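You operate a simulated robot arm through the tools that you are given. There is no shell and no other tool.

You run a simulated robot arm. Do the job below in one go: nothing can be reset, and whatever is moved stays where it is left.

TASK
Wipe the stain off the spare cover, grease the bare patch on its rim and lay the cover gasket on.
Fine: grey pad, then the green brush with grease from the tin on the red cart; gasket last; pad and brush go back. Set down upright: grey pad, green brush. A coat counts when it lies all over at full strength: go over it till it gets no stronger. What is to be rubbed or washed off counts as gone when no trace of it is left.

The check looks at the end state, three seconds after you hand in, the way a careful person would. Anything else that was tipped, shoved, dropped, spilled or broken makes it a failure. A push-on lid holds only when it is set on centred and level and pressed home; a screw cap is set on level and turned clockwise until tight.

THE ROBOT
A 7-joint arm with a two-finger parallel gripper, fixed in place. Base frame: the origin is on the floor under the middle of its stand, x ahead of it, y to its left, z up. Units: mm, rad, N and s.
With the tool pointing down near the work surface it reaches from about 380 to 900 mm from the base axis. Its first joint turns from -2.496 to 2.496 rad. Payload 3 kg.
Tool frame: the origin (TCP) lies between the finger pads and is the grasp point; the fingertips stand 30 mm ahead of it; z points along the fingers, y is the line along which they close. Largest opening 94 mm; finger width 28, thickness 10; the body of the gripper, 50 by 96 mm, starts 55 mm behind the TCP.
Orientation is told as [roll, pitch, yaw] about the base's x, y, z axes, in that order, counted from this pose: with the fingers straight down and closing along the base's y, the tool's x points along the base's -x, its y along +y and its z along -z.

THE INTERFACE
- The arm moves only by the tool apply_moves. Its argument "series" is a list of rows, each a list of 2 entries, a list of its own where there are three numbers: the shift along the tool's x, y, z in mm, then the turn, a rotation vector about the tool's x, y, z in rad. In form: [[[x, y, z], [rx, ry, rz]], ...]. A call has 1 to 20 rows; each row shifts and turns the commanded pose from where the row before left it, along the tool's axes as they then stand. "claw" is the gripper command, from -1 (shut) to 1 (fully open), values between in proportion, set as the call begins (left out, the last holds). Rows are played at 5 a second. More than 50 mm and 0.15 rad between two rows, or a gripper value outside its range, and nothing of the call is played. A pose out of reach is approached as far as the arm can. The call stops where the force on the tool passes 40 N (or 10 N more than at its start, if that is more) or the arm is blocked; 0.2 s more then pass. The fingers move at their own pace (about 72 mm/s each) and stop on an object; they squeeze with about 42 N. The grip force told is the motor's: it shows also when the fingers shut on nothing. Time passes only in rows, and 0.2 s behind the last, so rows that do not move let the fingers close. The reply holds the time, the measured pose of the TCP, the force on the tool along the base axes, the opening and the grip force, in the units named above and with some noise, with the torque about the TCP (base axes, N m) and any sound that the robot's microphone picked up, and new pictures: "views" is both (left out), scene, wrist or none.
- Cameras (640 x 400 px; columns grow to the right, rows downward): "scene" is fixed at [401.5, -498.2, 1734]; the picture's right is [-0.59, -0.80, 0.00], its down [-0.69, 0.51, -0.52] and it looks along [0.42, -0.31, -0.85] (base axes); focal length 214 px, centre (320, 200). "wrist" rides on the gripper at [76, 14, -103] in the tool frame; the picture's right is [-0.18, 0.98, 0.00], its down [-0.75, -0.14, -0.64] and it looks along [-0.63, -0.12, 0.77] (tool axes); focal length 243 px, centre (320, 200). There is no depth. A picture from a camera that has moved, and an enlarged one, comes with that camera's place and axes in the base frame and with its lens.
- enlarge(camera, box): a new picture of the part [left, top, right, bottom] of that camera's present view, enlarged. No time passes.
- finish_job(): hands the job in; it is judged then, once.

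Nothing tells you positions but the pictures and the camera data. Unless the task says otherwise, let go and move clear before handing in.

The tools are called after "Call:" as name(argument=value, ...) on one line, values as JSON. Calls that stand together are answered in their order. apply_moves: Moves the arm, as the interface text tells. Its arguments: {"type":"object","properties":{"series":{"type":"array","items":{"type":"array"}},"claw":{"type":"number"},"views":{"type":"string","enum":["both","scene","wrist","none"]}},"required":["series"]} The other tools are called the same way: enlarge (camera, box) takes an enlarged picture of a part of a camera's view; finish_job () hands the job in.

At the start:

```text
t: 0.0
tool_pos: [413.8, 174.5, 1347.3]
tool_rot: [0.001, 0.0, -0.002]
ft_force: [0.6, 1.0, 0.6]
torque: [0.03, 0.0, 0.01]
opening: 94.3
finger_force: 0.0
```

scene: 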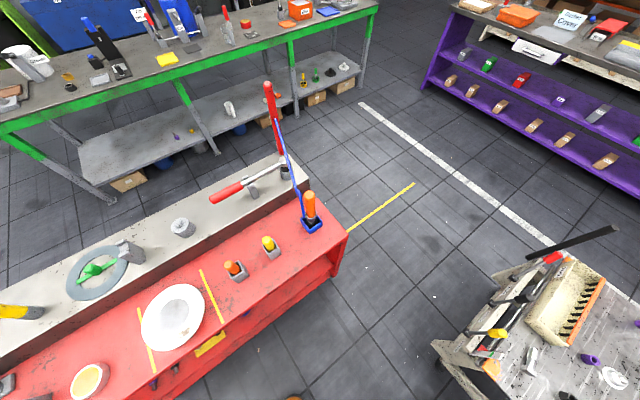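
wrist: 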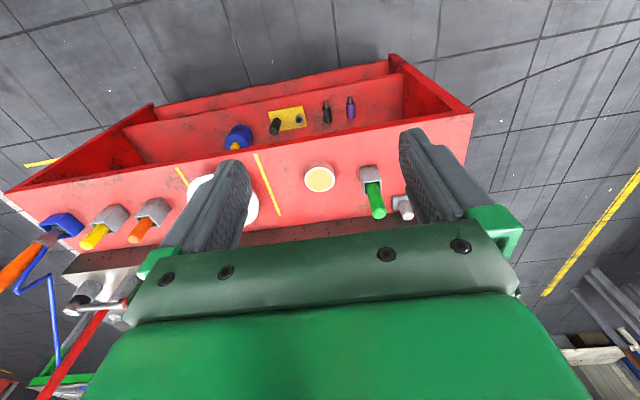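

I see a red cart with a round cover on it, some brushes in holders, a tin and a grey wall shelf with a ring gasket behind. I will enlarge the pictures before I move anything.

Call:
enlarge(camera="scene", box=[0, 200, 200, 400])

Call:
enlarge(camera="scene", box=[160, 150, 360, 300])

Call:
enlarge(camera="wrist", box=[0, 120, 320, 320])

Call:
enlarge(camera="wrist", box=[240, 80, 480, 230])

```text
2.00 times, centred on (100, 300) of scene
camera zoom: at [401.5, -498.2, 1734.0], right [-0.59, -0.8, 0.0], down [-0.69, 0.51, -0.52], along [0.42, -0.31, -0.85], focal length 429 px, centre (760, 0)
```

zoom: 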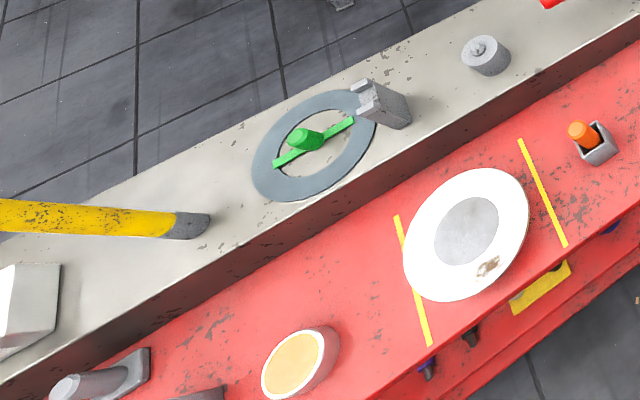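

```text
2.67 times, centred on (260, 225) of scene
camera zoom: at [401.5, -498.2, 1734.0], right [-0.59, -0.8, 0.0], down [-0.69, 0.51, -0.52], along [0.42, -0.31, -0.85], focal length 572 px, centre (480, 133)
```

zoom: 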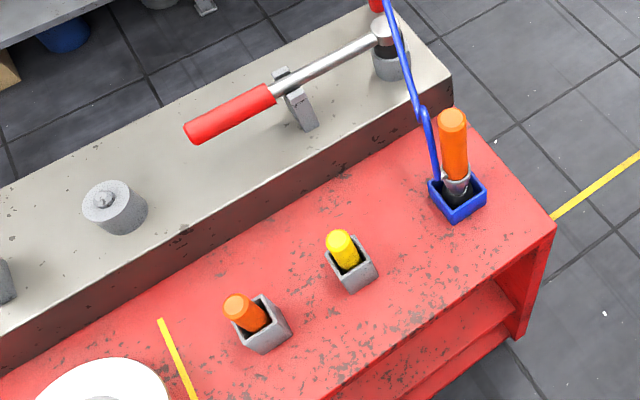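

```text
2.00 times, centred on (160, 220) of wrist
camera zoom: at [338.4, 188.7, 1449.7], right [0.18, 0.98, 0.0], down [0.75, -0.14, 0.64], along [0.63, -0.12, -0.77], focal length 485 px, centre (640, 160)
```

zoom: 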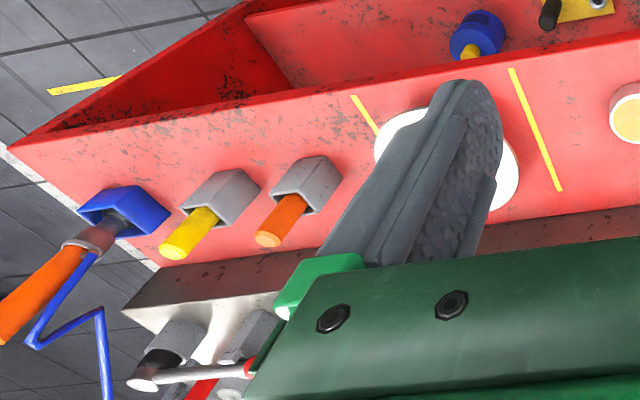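

```text
2.67 times, centred on (360, 155) of wrist
camera zoom: at [338.4, 188.7, 1449.7], right [0.18, 0.98, 0.0], down [0.75, -0.14, 0.64], along [0.63, -0.12, -0.77], focal length 647 px, centre (213, 320)
```

zoom: 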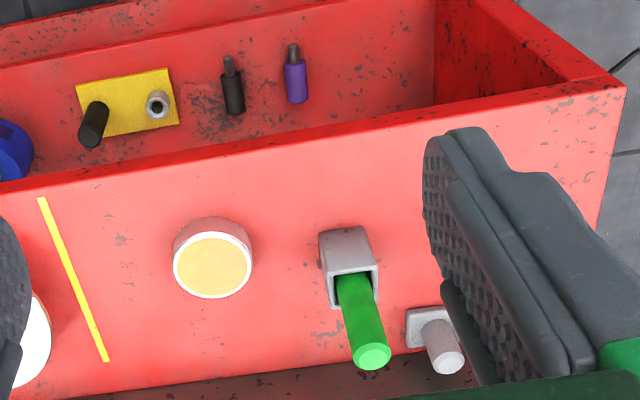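

The red cart lies ahead of the base with its top at about z 900. The cover is near (700,-140), the tin near (700,120), and the green brush and a grey pad with a round grip are to the left of the tin. The gasket, with its green bar and knob, lies on the beige beam behind. I'll move the wrist camera closer for a better look.

Call:
apply_moves(series=[[[-9.1, -32.9, 24.6], [0, 0, 0]], [[-9.1, -32.9, 24.6], [0, 0, 0]], [[-9.1, -32.9, 24.6], [0, 0, 0]], [[-9.1, -32.9, 24.6], [0, 0, 0]], [[-9.1, -32.9, 24.6], [0, 0, 0]], [[-9.1, -32.9, 24.6], [0, 0, 0]], [[-9.1, -32.9, 24.6], [0, 0, 0]], [[-9.1, -32.9, 24.6], [0, 0, 0]], [[0, 0, 0], [0, 0, 0]]], claw=1)

```text
t: 2.0
tool_pos: [487.4, -89.9, 1152.0]
tool_rot: [0.001, 0.001, 0.001]
ft_force: [-1.2, 0.6, 0.1]
torque: [0.0, 0.0, -0.03]
opening: 94.1
finger_force: 0.0
camera wrist: at [411.1, -75.1, 1253.2], right [0.18, 0.98, 0.0], down [0.75, -0.14, 0.64], along [0.63, -0.12, -0.77], focal length 243 px, centre (320, 200)
```

scene: 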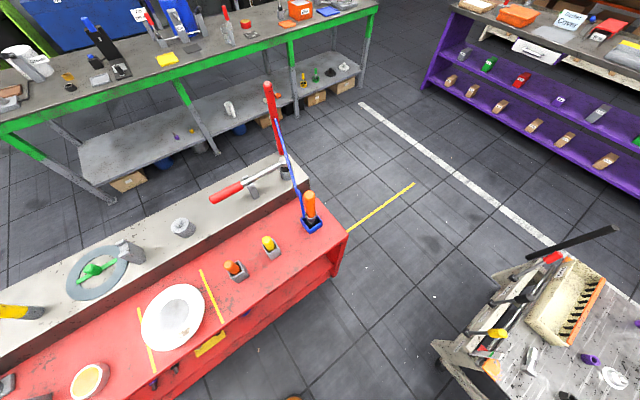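
wrist: 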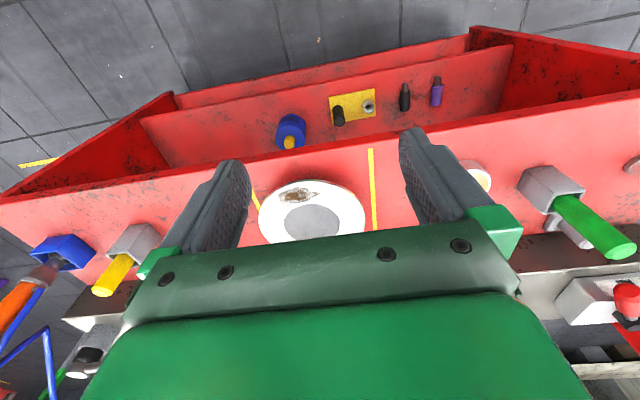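

The cover is between the two yellow lines, with a stain on the side near the robot. I'll enlarge it.

Call:
enlarge(camera="wrist", box=[240, 150, 400, 250])

Call:
enlarge(camera="scene", box=[125, 270, 225, 360])

Call:
enlarge(camera="wrist", box=[440, 130, 640, 270])

Call:
enlarge(camera="scene", box=[55, 220, 165, 310])

```text
4.00 times, centred on (320, 200) of wrist
camera zoom: at [411.1, -75.1, 1253.2], right [0.18, 0.98, 0.0], down [0.75, -0.14, 0.64], along [0.63, -0.12, -0.77], focal length 970 px, centre (320, 200)
```

zoom: 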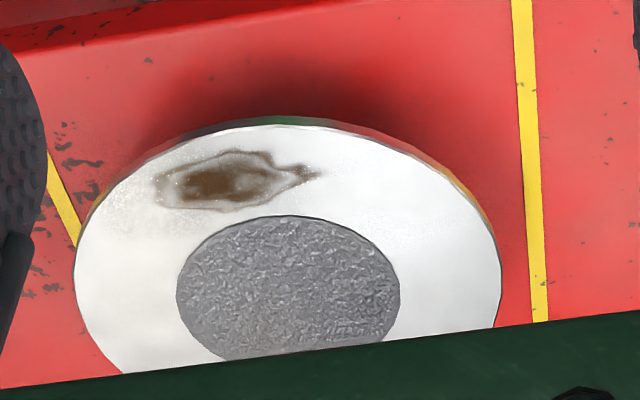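

```text
4.44 times, centred on (175, 315) of scene
camera zoom: at [401.5, -498.2, 1734.0], right [-0.59, -0.8, 0.0], down [-0.69, 0.51, -0.52], along [0.42, -0.31, -0.85], focal length 953 px, centre (964, -311)
```

zoom: 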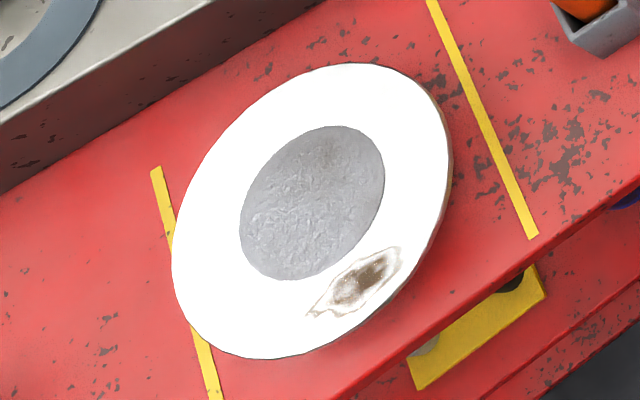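

```text
2.86 times, centred on (540, 200) of wrist
camera zoom: at [411.1, -75.1, 1253.2], right [0.18, 0.98, 0.0], down [0.75, -0.14, 0.64], along [0.63, -0.12, -0.77], focal length 693 px, centre (-309, 200)
```

zoom: 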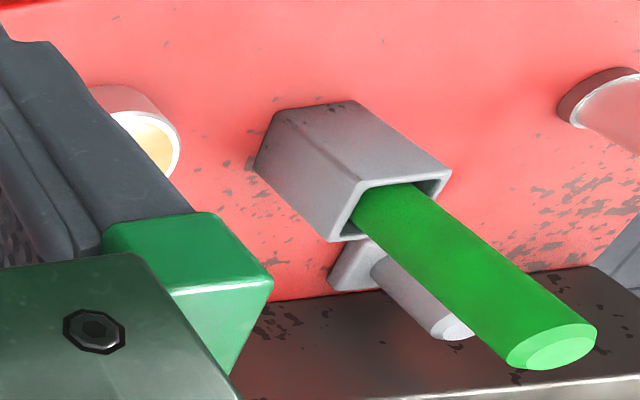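

```text
4.44 times, centred on (110, 265) of scene
camera zoom: at [401.5, -498.2, 1734.0], right [-0.59, -0.8, 0.0], down [-0.69, 0.51, -0.52], along [0.42, -0.31, -0.85], focal length 953 px, centre (1253, -89)
```

zoom: 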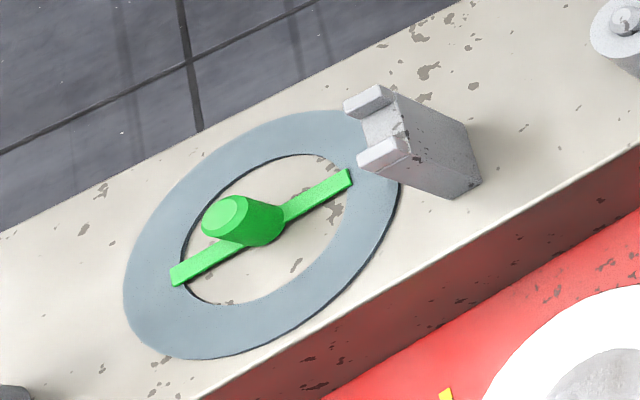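

The stain is on the near-right of the white rim, and the bare patch isn't obvious yet. I'll bring the wrist camera over the cover, staying high, to view it steeply from above.

Call:
apply_moves(series=[[[-34.5, -8, 7], [0, 0, 0]], [[-34.5, -8, 7], [0, 0, 0]], [[-34.5, -8, 7], [0, 0, 0]], [[-34.5, -8, 7], [0, 0, 0]], [[-34.5, -8, 7], [0, 0, 0]], [[-34.5, -8, 7], [0, 0, 0]], [[0, 0, 0], [0, 0, 0]]])

```text
t: 3.6
tool_pos: [693.5, -136.8, 1108.9]
tool_rot: [0.0, 0.0, 0.001]
ft_force: [-0.1, 0.1, -0.4]
torque: [-0.01, -0.02, 0.04]
opening: 93.9
finger_force: 0.0
camera wrist: at [617.4, -122.8, 1210.9], right [0.18, 0.98, 0.0], down [0.75, -0.14, 0.64], along [0.63, -0.12, -0.77], focal length 243 px, centre (320, 200)
```

scene: 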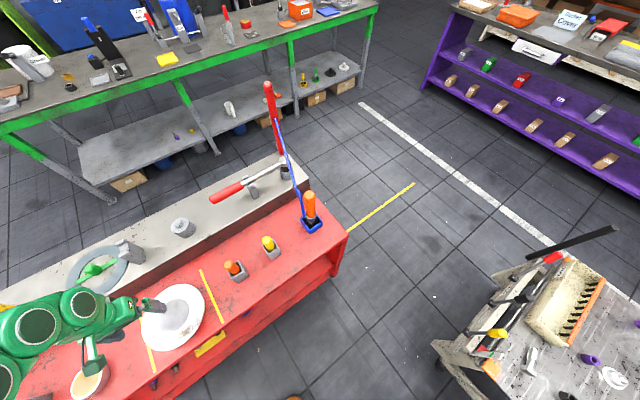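
wrist: 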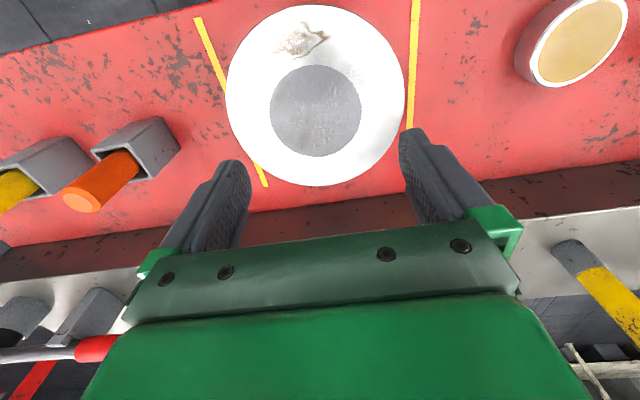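

Call:
enlarge(camera="wrist", box=[215, 0, 415, 190])

Call:
enlarge(camera="wrist", box=[265, 0, 365, 70])

```text
2.11 times, centred on (315, 95) of wrist
camera zoom: at [617.4, -122.8, 1210.9], right [0.18, 0.98, 0.0], down [0.75, -0.14, 0.64], along [0.63, -0.12, -0.77], focal length 511 px, centre (330, 421)
```

zoom: 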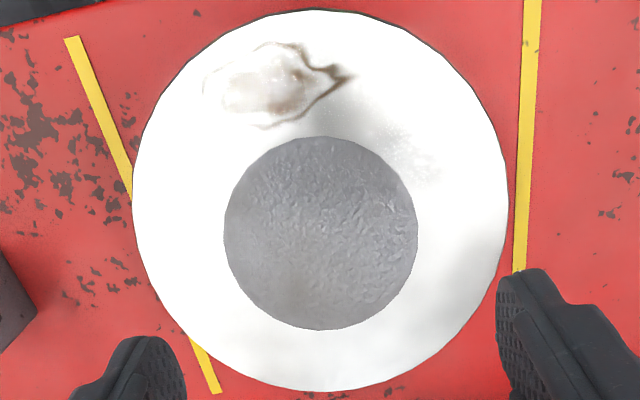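

```text
5.71 times, centred on (315, 35) of wrist
camera zoom: at [617.4, -122.8, 1210.9], right [0.18, 0.98, 0.0], down [0.75, -0.14, 0.64], along [0.63, -0.12, -0.77], focal length 1386 px, centre (349, 1143)
```

zoom: 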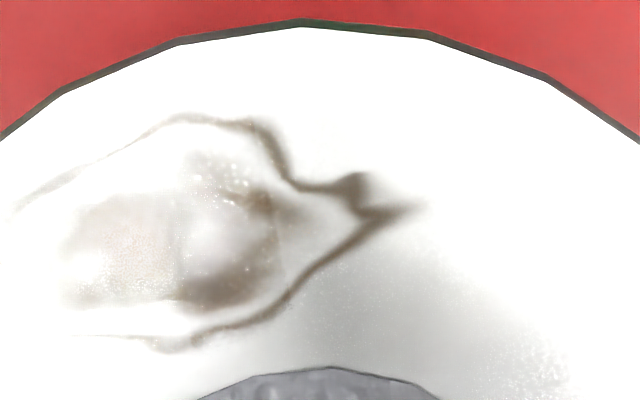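

The cover is about 183 mm across, its centre near (708,-145) and its top near z 950. The face is washed out by glare, so I'll enlarge the rest of the annulus to find the bare patch.

Call:
enlarge(camera="wrist", box=[340, 20, 420, 120])

Call:
enlarge(camera="wrist", box=[300, 110, 420, 190])

Call:
enlarge(camera="wrist", box=[215, 60, 315, 190])

```text
4.00 times, centred on (380, 70) of wrist
camera zoom: at [617.4, -122.8, 1210.9], right [0.18, 0.98, 0.0], down [0.75, -0.14, 0.64], along [0.63, -0.12, -0.77], focal length 970 px, centre (80, 720)
```

zoom: 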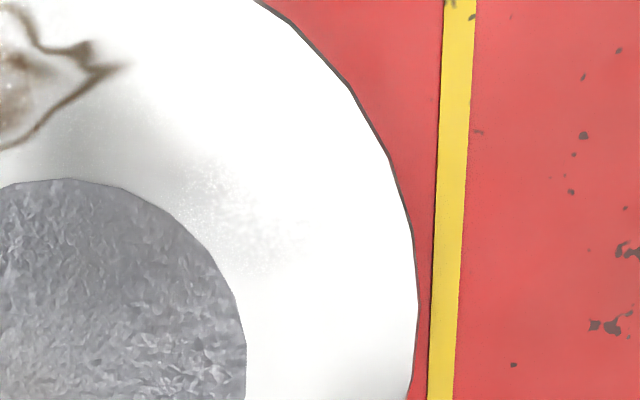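

```text
5.00 times, centred on (360, 150) of wrist
camera zoom: at [617.4, -122.8, 1210.9], right [0.18, 0.98, 0.0], down [0.75, -0.14, 0.64], along [0.63, -0.12, -0.77], focal length 1213 px, centre (120, 450)
```

zoom: 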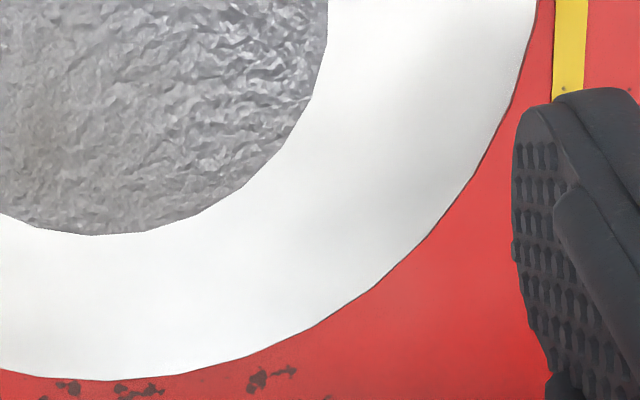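

```text
3.08 times, centred on (265, 125) of wrist
camera zoom: at [617.4, -122.8, 1210.9], right [0.18, 0.98, 0.0], down [0.75, -0.14, 0.64], along [0.63, -0.12, -0.77], focal length 746 px, centre (489, 431)
```

zoom: 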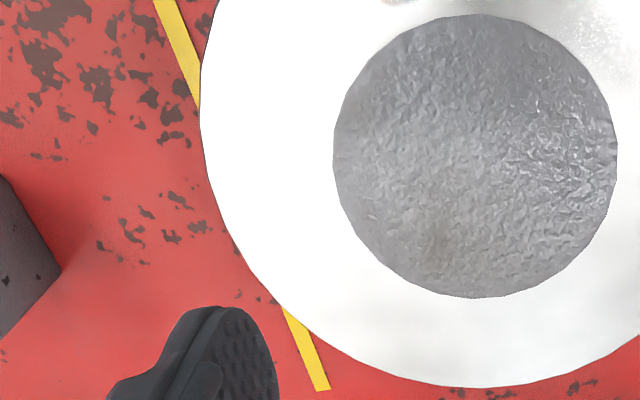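

The polished face reflects the lights and hides the patch. I'll tilt the gripper forward and step back so the camera sees the face at a lower angle.

Call:
apply_moves(series=[[[33, -6, -3], [0, 0, 0]], [[33, -6, -3], [0, 0, 0]], [[0, 0, 0], [0, -0.15, 0]], [[0, 0, 0], [0, -0.15, 0]], [[0, 0, 0], [0, -0.15, 0]], [[0, 0, 0], [0, -0.15, 0]], [[0, 0, 0], [0, 0, 0]]], views="wrist")

```text
t: 5.2
tool_pos: [627.8, -149.2, 1114.8]
tool_rot: [-0.001, -0.601, 0.0]
ft_force: [-0.9, -0.3, -0.1]
torque: [0.01, -0.04, 0.02]
opening: 93.9
finger_force: 0.0
camera wrist: at [507.3, -134.3, 1155.9], right [0.15, 0.98, 0.1], down [0.26, -0.14, 0.96], along [0.95, -0.12, -0.28], focal length 243 px, centre (320, 200)
```

wrist: 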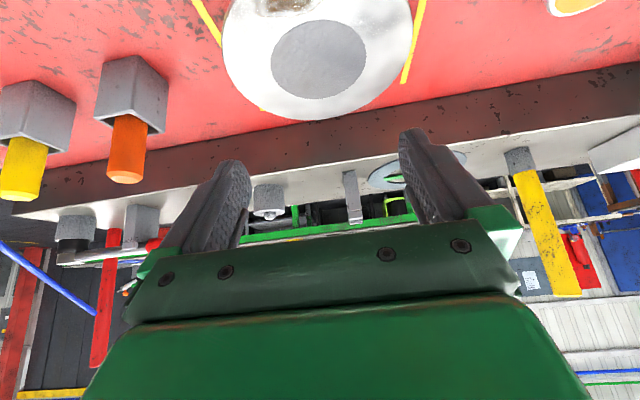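

Call:
enlarge(camera="wrist", box=[210, 0, 430, 130])

Call:
enlarge(camera="wrist", box=[220, 50, 330, 130])

Call:
enlarge(camera="wrist", box=[320, 0, 430, 130])

```text
2.91 times, centred on (320, 65) of wrist
camera zoom: at [507.3, -134.3, 1155.9], right [0.15, 0.98, 0.1], down [0.26, -0.14, 0.96], along [0.95, -0.12, -0.28], focal length 706 px, centre (320, 593)
```

zoom: 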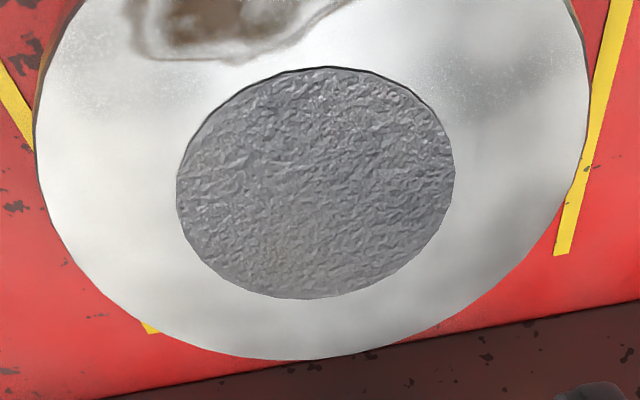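

```text
5.00 times, centred on (275, 90) of wrist
camera zoom: at [507.3, -134.3, 1155.9], right [0.15, 0.98, 0.1], down [0.26, -0.14, 0.96], along [0.95, -0.12, -0.28], focal length 1213 px, centre (545, 750)
```

zoom: 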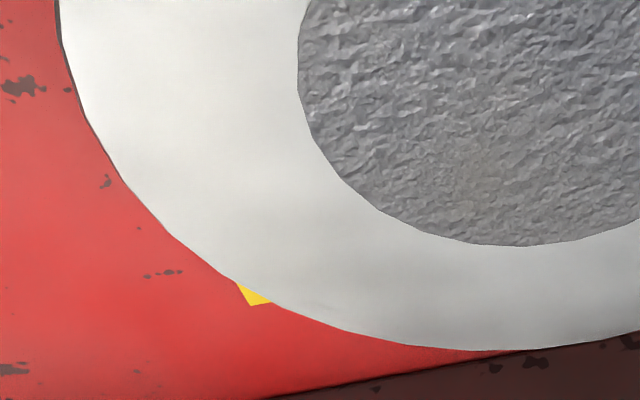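

```text
3.08 times, centred on (375, 65) of wrist
camera zoom: at [507.3, -134.3, 1155.9], right [0.15, 0.98, 0.1], down [0.26, -0.14, 0.96], along [0.95, -0.12, -0.28], focal length 746 px, centre (151, 615)
```

zoom: 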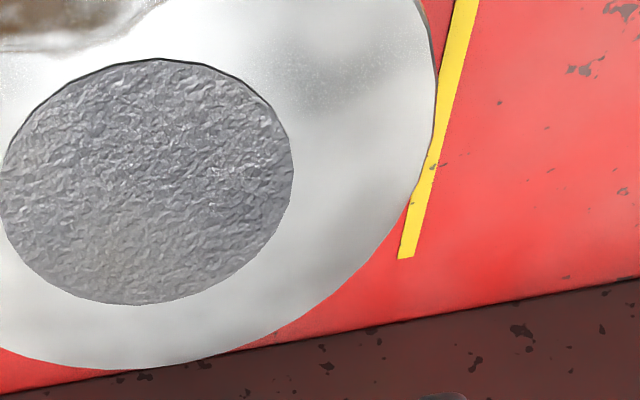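

The +y side of the face has some greyer, speckled areas that stay put between views. I'll go lower for a closer look at them.

Call:
apply_moves(series=[[[0, 8, 31], [0, 0, 0]], [[0, 8, 31], [0, 0, 0]], [[0, 8, 31], [0, 0, 0]], [[0, 0, 0], [0, 0, 0]]], views="wrist")

Call:
enlarge(camera="wrist", box=[200, 0, 520, 200])

Call:
enlarge(camera="wrist", box=[300, 0, 440, 100])

```text
t: 6.2
tool_pos: [679.9, -124.5, 1037.6]
tool_rot: [0.001, -0.6, 0.001]
ft_force: [-0.9, -0.6, 0.1]
torque: [0.0, -0.03, -0.02]
opening: 93.8
finger_force: 0.1
camera wrist: at [558.8, -109.3, 1079.2], right [0.15, 0.98, 0.1], down [0.26, -0.14, 0.96], along [0.95, -0.12, -0.28], focal length 243 px, centre (320, 200)
```

wrist: 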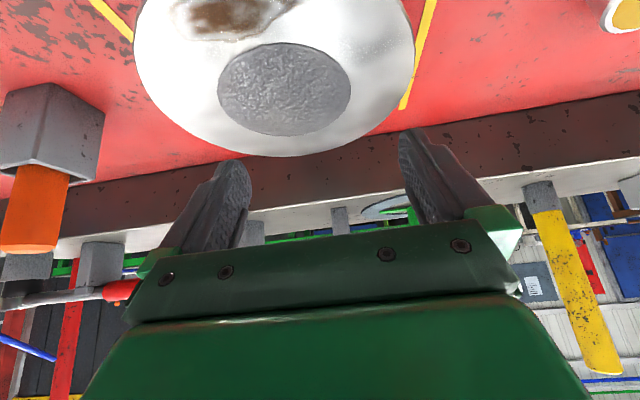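

```text
2.00 times, centred on (360, 100) of wrist
camera zoom: at [558.8, -109.3, 1079.2], right [0.15, 0.98, 0.1], down [0.26, -0.14, 0.96], along [0.95, -0.12, -0.28], focal length 485 px, centre (240, 400)
```

zoom: 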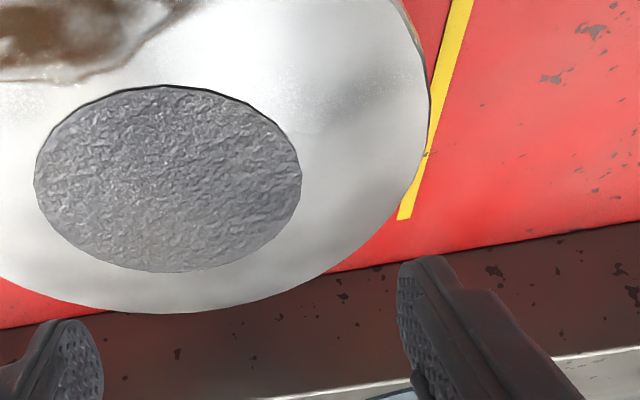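

```text
4.00 times, centred on (370, 50) of wrist
camera zoom: at [558.8, -109.3, 1079.2], right [0.15, 0.98, 0.1], down [0.26, -0.14, 0.96], along [0.95, -0.12, -0.28], focal length 970 px, centre (120, 800)
```

zoom: 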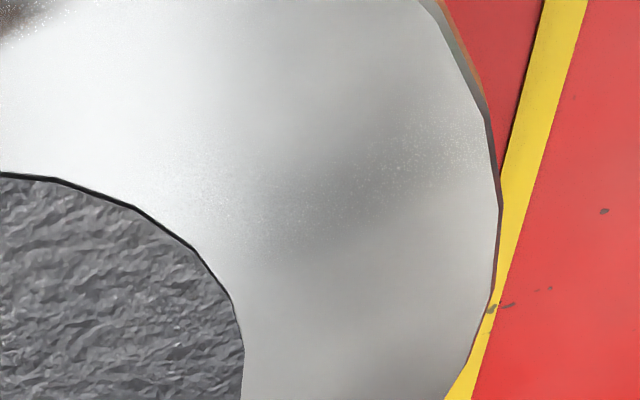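

I'll compare this with the -y side and the far side of the face.

Call:
apply_moves(series=[[[0, -40, 0], [0, 0, 0]], [[0, -40, 0], [0, 0, 0]], [[0, -30, 0], [0, 0, 0]], [[0, 0, 0], [0, 0, 0]]], views="wrist")

Call:
enlarge(camera="wrist", box=[200, 0, 520, 200])

Call:
enlarge(camera="wrist", box=[360, 0, 520, 100])

```text
t: 7.2
tool_pos: [679.6, -235.0, 1035.5]
tool_rot: [0.0, -0.6, 0.003]
ft_force: [0.5, -0.3, -1.0]
torque: [-0.03, 0.0, -0.01]
opening: 93.9
finger_force: 0.0
camera wrist: at [559.2, -221.5, 1078.4], right [0.15, 0.98, 0.1], down [0.26, -0.14, 0.95], along [0.95, -0.12, -0.28], focal length 243 px, centre (320, 200)
```

wrist: 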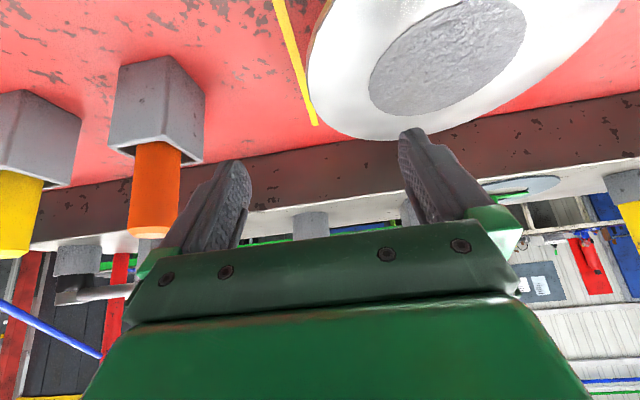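

```text
2.00 times, centred on (360, 100) of wrist
camera zoom: at [559.2, -221.5, 1078.4], right [0.15, 0.98, 0.1], down [0.26, -0.14, 0.95], along [0.95, -0.12, -0.28], focal length 485 px, centre (240, 400)
```

zoom: 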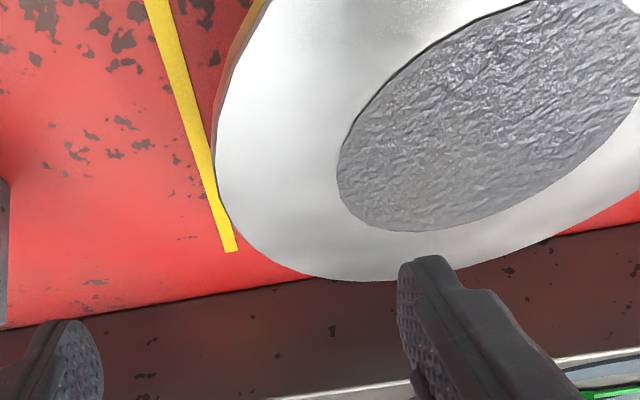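

```text
4.00 times, centred on (440, 50) of wrist
camera zoom: at [559.2, -221.5, 1078.4], right [0.15, 0.98, 0.1], down [0.26, -0.14, 0.95], along [0.95, -0.12, -0.28], focal length 970 px, centre (-160, 800)
```

zoom: 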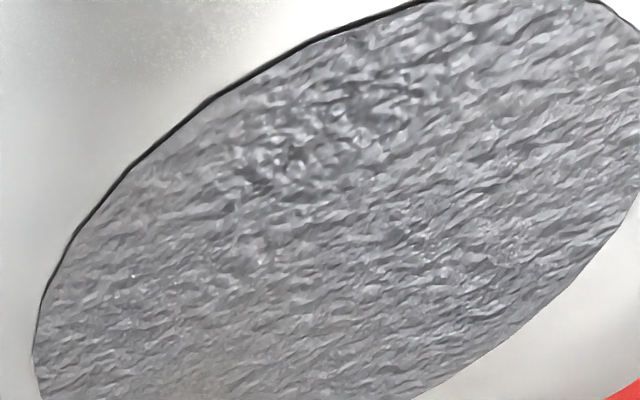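

No clear edge shows from here. I'll look at the cover from the +y side, turning the wrist around it.

Call:
apply_moves(series=[[[-17, 42, -12.5], [0, 0, 0]], [[-17, 42, -12.5], [0, 0, 0]], [[-17, 42, -12.5], [0, 0, 0]], [[-17, 42, -12.5], [0, 0, 0]], [[0, 0, 0], [0.0847, 0, 0.1238]], [[0, 0, 0], [0.0847, 0, 0.1238]], [[0, 0, 0], [0.0847, 0, 0.1238]], [[0, 0, 0], [0.0847, 0, 0.1238]], [[0, 0, 0], [0.0847, 0, 0.1238]], [[0, 0, 0], [0.0847, 0, 0.1238]], [[0, 0, 0], [0.0847, 0, 0.1238]], [[0, 0, 0], [0.0847, 0, 0.1238]], [[0, 0, 0], [0.0847, 0, 0.1238]], [[0, 0, 0], [0.0847, 0, 0.1238]], [[0, 0, 0], [0, 0, 0]]])

Call:
enlarge(camera="wrist", box=[200, 0, 440, 150])

```text
t: 10.4
tool_pos: [708.9, -65.5, 1117.4]
tool_rot: [0.001, -0.601, -1.499]
ft_force: [0.1, 0.9, 0.0]
torque: [0.0, 0.04, -0.01]
opening: 93.9
finger_force: 0.2
camera wrist: at [714.5, 55.0, 1159.1], right [0.99, -0.08, 0.1], down [-0.12, -0.27, 0.96], along [-0.05, -0.96, -0.28], focal length 243 px, centre (320, 200)
```

scene: 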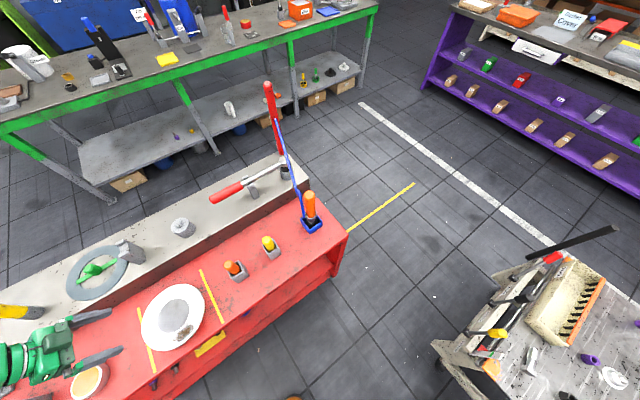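
wrist: 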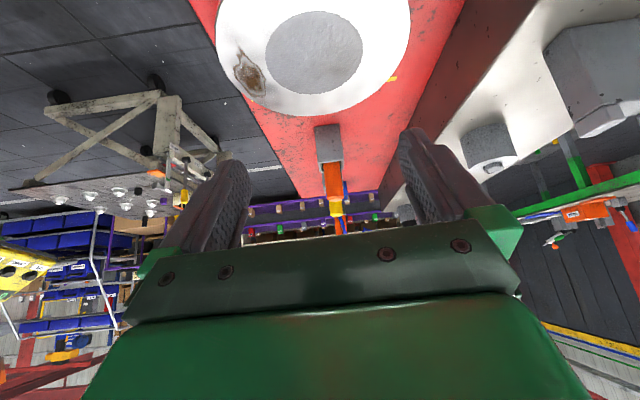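

```text
2.67 times, centred on (320, 75) of wrist
camera zoom: at [714.5, 55.0, 1159.1], right [0.99, -0.08, 0.1], down [-0.12, -0.27, 0.96], along [-0.05, -0.96, -0.28], focal length 647 px, centre (320, 533)
```

zoom: 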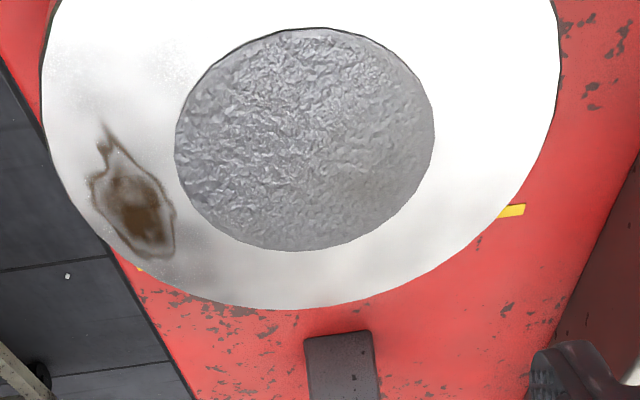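

Glare still covers the near half. I'll zoom the fixed camera in hard on the cover.

Call:
enlarge(camera="scene", box=[135, 280, 215, 355])

Call:
enlarge(camera="wrist", box=[280, 70, 420, 130])

Call:
enlarge(camera="wrist", box=[210, 0, 310, 110])

```text
5.33 times, centred on (175, 318) of scene
camera zoom: at [401.5, -498.2, 1734.0], right [-0.59, -0.8, 0.0], down [-0.69, 0.51, -0.52], along [0.42, -0.31, -0.85], focal length 1144 px, centre (1093, -427)
```

zoom: 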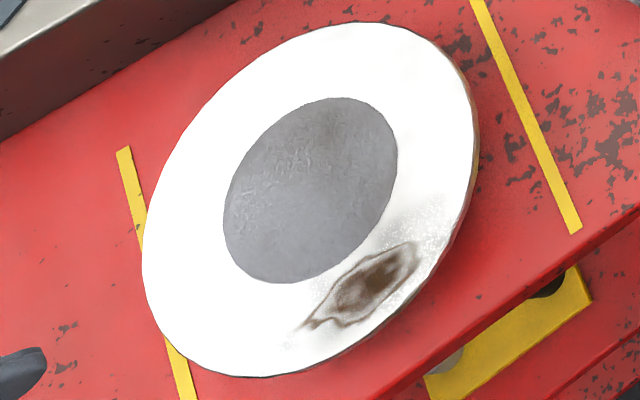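

```text
4.57 times, centred on (350, 100) of wrist
camera zoom: at [714.5, 55.0, 1159.1], right [0.99, -0.08, 0.1], down [-0.12, -0.27, 0.96], along [-0.05, -0.96, -0.28], focal length 1109 px, centre (183, 657)
```

zoom: 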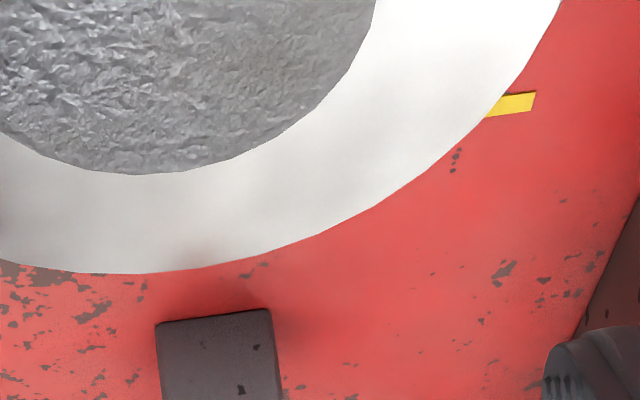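

```text
3.64 times, centred on (260, 55) of wrist
camera zoom: at [714.5, 55.0, 1159.1], right [0.99, -0.08, 0.1], down [-0.12, -0.27, 0.96], along [-0.05, -0.96, -0.28], focal length 882 px, centre (538, 727)
```

zoom: 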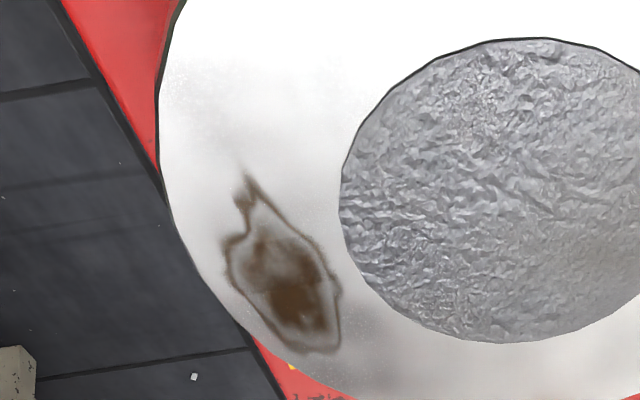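

I'll lower the camera for a flatter view across the face from the +y side.

Call:
apply_moves(series=[[[19.4, -7.5, 40], [0, 0, 0]], [[19.4, -7.5, 40], [0, 0, 0]], [[0, 0, 0], [0, 0, 0]]], views="wrist")

Call:
enlarge(camera="wrist", box=[160, 0, 480, 160])

Call:
enlarge(camera="scene", box=[135, 280, 215, 355])

```text
t: 11.2
tool_pos: [696.6, -79.7, 1029.5]
tool_rot: [-0.003, -0.6, -1.5]
ft_force: [0.4, 0.0, 0.0]
torque: [-0.03, 0.03, -0.01]
opening: 93.9
finger_force: 0.1
camera wrist: at [702.4, 41.4, 1070.6], right [0.99, -0.08, 0.1], down [-0.12, -0.27, 0.96], along [-0.05, -0.96, -0.28], focal length 243 px, centre (320, 200)
```

wrist: 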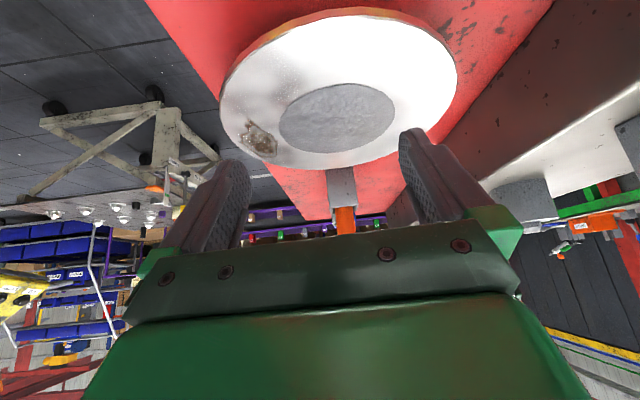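

```text
2.00 times, centred on (320, 80) of wrist
camera zoom: at [702.4, 41.4, 1070.6], right [0.99, -0.08, 0.1], down [-0.12, -0.27, 0.96], along [-0.05, -0.96, -0.28], focal length 485 px, centre (320, 440)
```

zoom: 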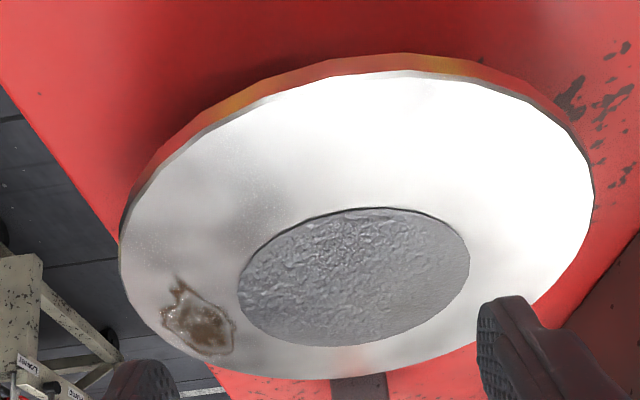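

```text
5.33 times, centred on (175, 318) of scene
camera zoom: at [401.5, -498.2, 1734.0], right [-0.59, -0.8, 0.0], down [-0.69, 0.51, -0.52], along [0.42, -0.31, -0.85], focal length 1144 px, centre (1093, -427)
```

zoom: 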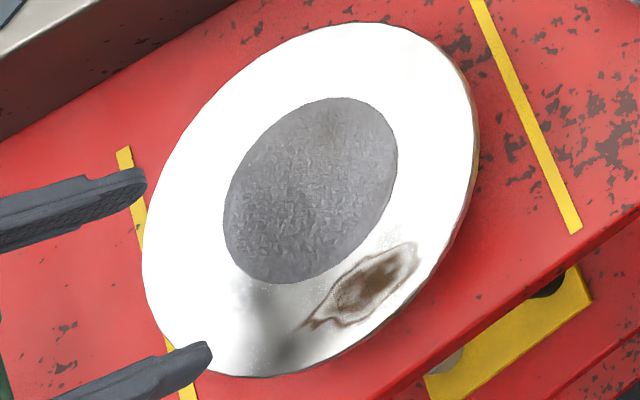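

I still see only reflections. I'll view the cover from the -y side, where the glare should fall elsewhere.

Call:
apply_moves(series=[[[-42, 0, 2.65], [0, 0, 0]], [[-42, 0, 2.65], [0, 0, 0]], [[-42, 0, 2.65], [0, 0, 0]], [[-42, 0, 2.65], [0, 0, 0]], [[0, 0, 0], [-0.0847, 0, -0.1238]], [[0, 0, 0], [-0.0847, 0, -0.1238]], [[0, 0, 0], [-0.0847, 0, -0.1238]], [[0, 0, 0], [-0.0847, 0, -0.1238]], [[0, 0, 0], [-0.0847, 0, -0.1238]], [[0, 0, 0], [-0.0847, 0, -0.1238]], [[0, 0, 0], [-0.0847, 0, -0.1238]], [[0, 0, 0], [-0.0847, 0, -0.1238]], [[0, 0, 0], [-0.0847, 0, -0.1238]], [[0, 0, 0], [-0.0847, 0, -0.1238]], [[0, 0, 0], [0, 0, 0]]], views="wrist")

Call:
enlarge(camera="wrist", box=[200, 0, 520, 180])

Call:
apply_moves(series=[[[0, 0, 0], [-0.0847, 0, -0.1238]], [[0, 0, 0], [-0.0847, 0, -0.1238]], [[0, 0, 0], [-0.0847, 0, -0.1238]], [[0, 0, 0], [-0.0847, 0, -0.1238]], [[0, 0, 0], [-0.0847, 0, -0.1238]], [[0, 0, 0], [-0.0847, 0, -0.1238]], [[0, 0, 0], [-0.0847, 0, -0.1238]], [[0, 0, 0], [-0.0847, 0, -0.1238]], [[0, 0, 0], [-0.0847, 0, -0.1238]], [[0, 0, 0], [-0.0847, 0, -0.1238]], [[0, 0, 0], [0, 0, 0]]], views="both")

Call:
enlarge(camera="wrist", box=[160, 0, 480, 180])

```text
t: 14.4
tool_pos: [704.8, -224.3, 1115.7]
tool_rot: [0.0, -0.6, 0.003]
ft_force: [0.9, -0.2, 0.8]
torque: [0.0, 0.02, -0.01]
opening: 94.3
finger_force: 0.0
camera wrist: at [584.7, -210.7, 1156.6], right [0.15, 0.98, 0.1], down [0.26, -0.14, 0.96], along [0.95, -0.12, -0.28], focal length 243 px, centre (320, 200)
```

wrist: 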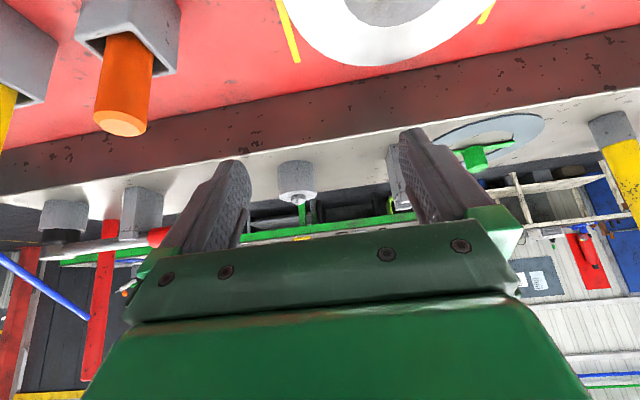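

```text
2.00 times, centred on (360, 90) of wrist
camera zoom: at [584.7, -210.7, 1156.6], right [0.15, 0.98, 0.1], down [0.26, -0.14, 0.96], along [0.95, -0.12, -0.28], focal length 485 px, centre (240, 420)
```

zoom: 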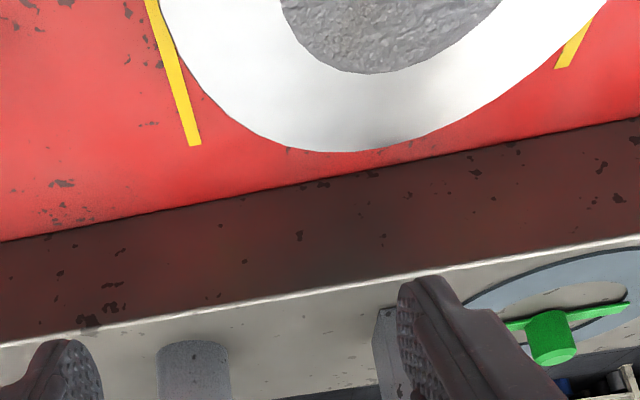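

```text
t: 16.8
tool_pos: [704.0, -224.1, 1114.7]
tool_rot: [0.001, -0.6, 1.502]
ft_force: [0.5, 0.4, 0.3]
torque: [0.03, 0.01, 0.03]
opening: 93.8
finger_force: 0.2
camera wrist: at [682.9, -344.5, 1156.8], right [-0.97, 0.22, 0.1], down [0.16, 0.25, 0.96], along [0.18, 0.94, -0.28], focal length 243 px, centre (320, 200)
```

scene: 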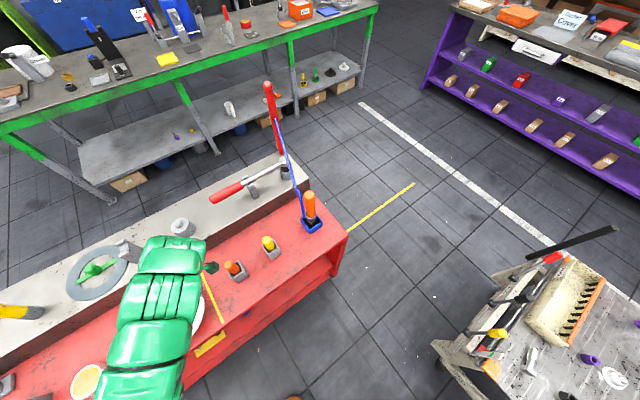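
wrist: 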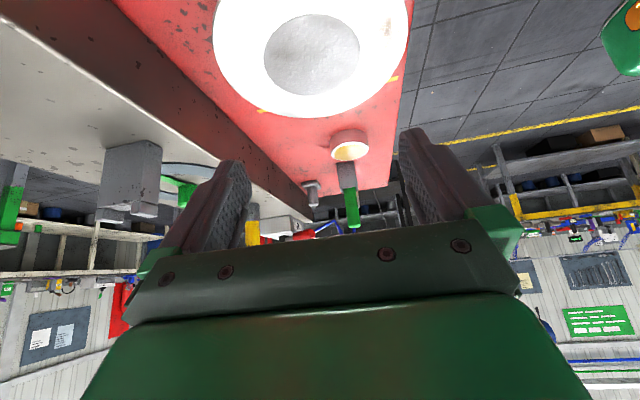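

```text
2.00 times, centred on (320, 90) of wrist
camera zoom: at [682.9, -344.5, 1156.8], right [-0.97, 0.22, 0.1], down [0.16, 0.25, 0.96], along [0.18, 0.94, -0.28], focal length 485 px, centre (320, 420)
```

zoom: 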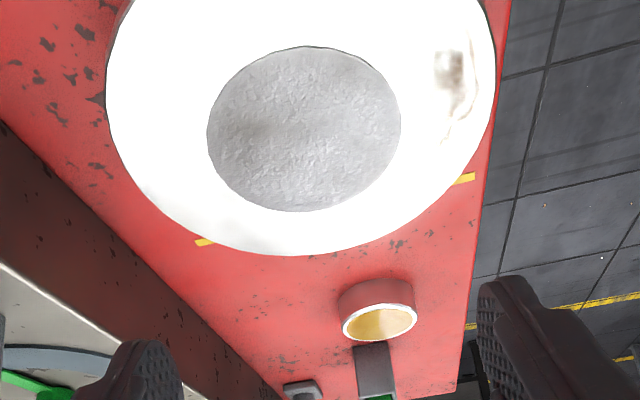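

This view is all glare too. A flat view from the robot side should mirror the dark beam instead of the ceiling, so I'll go there next.

Call:
apply_moves(series=[[[0, 0, 0], [0.0847, 0, 0.1238]], [[0, 0, 0], [0.0847, 0, 0.1238]], [[0, 0, 0], [0.0847, 0, 0.1238]], [[0, 0, 0], [0.0847, 0, 0.1238]], [[0, 0, 0], [0.0847, 0, 0.1238]], [[0, 0, 0], [0.0847, 0, 0.1238]], [[0, 0, 0], [0.0847, 0, 0.1238]], [[0, 0, 0], [0.0847, 0, 0.1238]], [[0, 0, 0], [0.0847, 0, 0.1238]], [[0, 0, 0], [0.0847, 0, 0.1238]], [[0, 0, 0], [0, -0.15, 0]], [[0, 0, 0], [0, -0.15, 0]], [[32, 16.3, -8.3], [0, 0, 0]], [[32, 16.3, -8.3], [0, 0, 0]], [[32, 16.3, -8.3], [0, 0, 0]], [[32, 16.3, -8.3], [0, 0, 0]], [[0, 0, 0], [0, 0, 0]]], views="wrist")

Call:
enlarge(camera="wrist", box=[160, 40, 480, 240])

```text
t: 20.4
tool_pos: [597.6, -159.8, 1037.8]
tool_rot: [0.0, -0.898, 0.0]
ft_force: [0.0, 0.0, -0.2]
torque: [-0.01, 0.01, 0.05]
opening: 94.0
finger_force: 0.1
camera wrist: at [470.9, -145.7, 1041.7], right [0.11, 0.98, 0.14], down [-0.03, -0.14, 0.99], along [0.99, -0.12, 0.02], focal length 243 px, centre (320, 200)
```

wrist: 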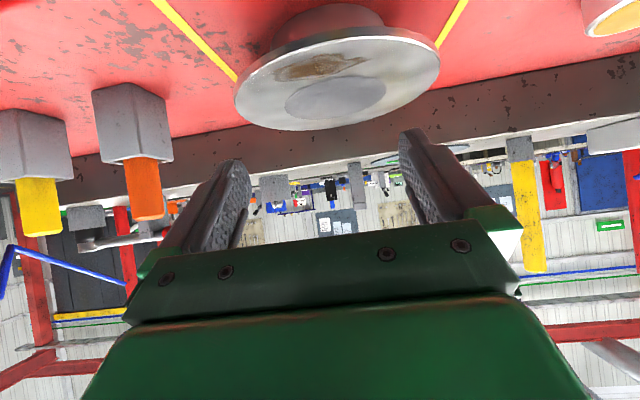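

```text
2.00 times, centred on (320, 140) of wrist
camera zoom: at [470.9, -145.7, 1041.7], right [0.11, 0.98, 0.14], down [-0.03, -0.14, 0.99], along [0.99, -0.12, 0.02], focal length 485 px, centre (320, 320)
```

zoom: 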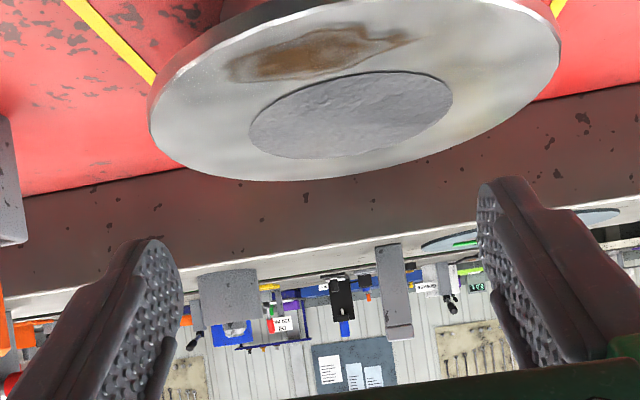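

Now the glare is gone, and I can see that the cover sits on a short stand. I'll zoom in on the face.

Call:
enlarge(camera="wrist", box=[225, 0, 450, 140])

Call:
enlarge(camera="wrist", box=[230, 40, 340, 130])

Call:
enlarge(camera="wrist", box=[335, 30, 445, 130])

```text
2.84 times, centred on (338, 70) of wrist
camera zoom: at [470.9, -145.7, 1041.7], right [0.11, 0.98, 0.14], down [-0.03, -0.14, 0.99], along [0.99, -0.12, 0.02], focal length 690 px, centre (270, 570)
```

zoom: 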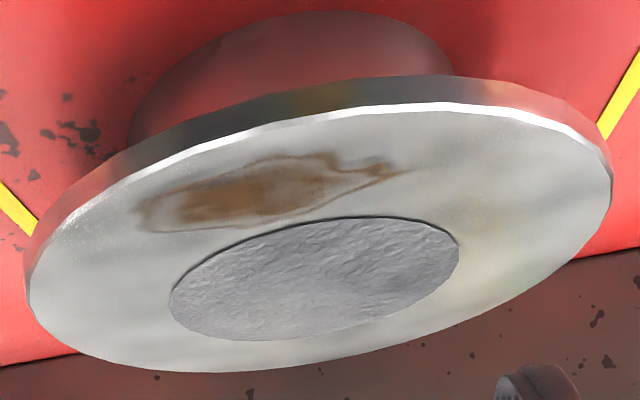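

```text
4.44 times, centred on (285, 85) of wrist
camera zoom: at [470.9, -145.7, 1041.7], right [0.11, 0.98, 0.14], down [-0.03, -0.14, 0.99], along [0.99, -0.12, 0.02], focal length 1078 px, centre (476, 711)
```

zoom: 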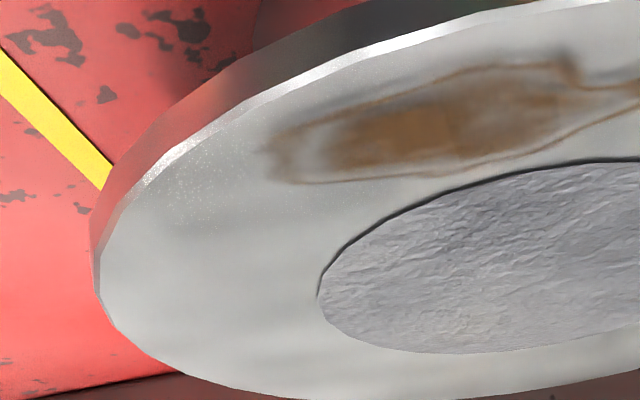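

```text
4.00 times, centred on (390, 80) of wrist
camera zoom: at [470.9, -145.7, 1041.7], right [0.11, 0.98, 0.14], down [-0.03, -0.14, 0.99], along [0.99, -0.12, 0.02], focal length 970 px, centre (40, 680)
```

zoom: 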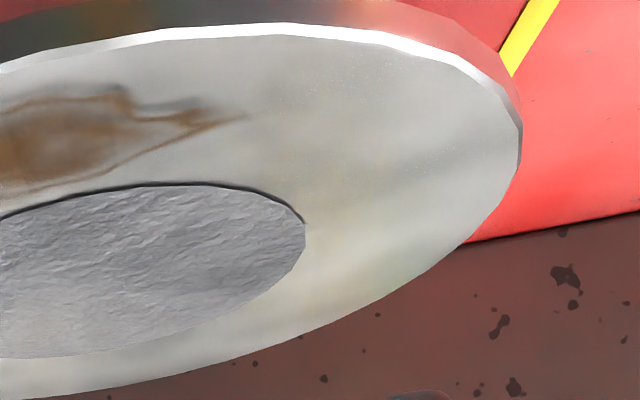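

The face is polished metal here. A faint darker zone keeps appearing on the +y side near (680,-82), so I'll get much closer to it at a flat angle.

Call:
apply_moves(series=[[[-13.8, 23.6, 29.2], [0, 0, 0]], [[-13.8, 23.6, 29.2], [0, 0, 0]], [[-13.8, 23.6, 29.2], [0, 0, 0]], [[0, 0, 0], [0, 0, 0]]], views="wrist")

Call:
enlarge(camera="wrist", box=[160, 0, 480, 160])

Call:
enlarge(camera="wrist", box=[260, 0, 420, 100])

```text
t: 21.4
tool_pos: [694.1, -89.6, 1015.9]
tool_rot: [0.0, -0.899, 0.003]
ft_force: [0.0, -0.2, 0.5]
torque: [0.0, -0.04, 0.02]
opening: 93.9
finger_force: 0.0
camera wrist: at [566.2, -75.8, 1020.1], right [0.11, 0.98, 0.14], down [-0.03, -0.14, 0.99], along [0.99, -0.12, 0.02], focal length 243 px, centre (320, 200)
```

wrist: 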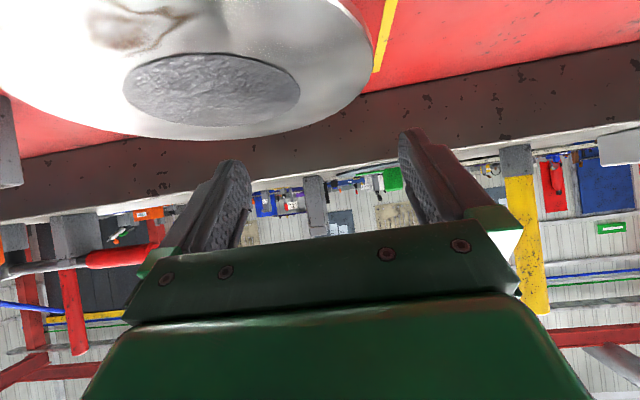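

```text
2.00 times, centred on (320, 80) of wrist
camera zoom: at [566.2, -75.8, 1020.1], right [0.11, 0.98, 0.14], down [-0.03, -0.14, 0.99], along [0.99, -0.12, 0.02], focal length 485 px, centre (320, 440)
```

zoom: 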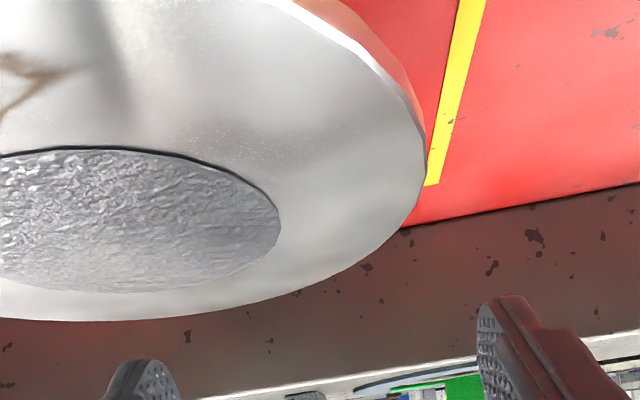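

```text
4.00 times, centred on (340, 50) of wrist
camera zoom: at [566.2, -75.8, 1020.1], right [0.11, 0.98, 0.14], down [-0.03, -0.14, 0.99], along [0.99, -0.12, 0.02], focal length 970 px, centre (240, 800)
```

zoom: 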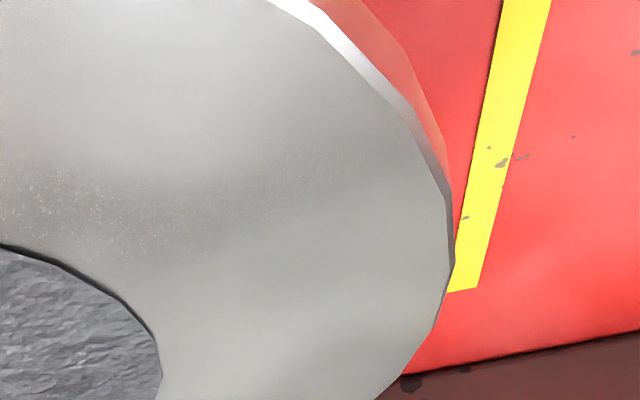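

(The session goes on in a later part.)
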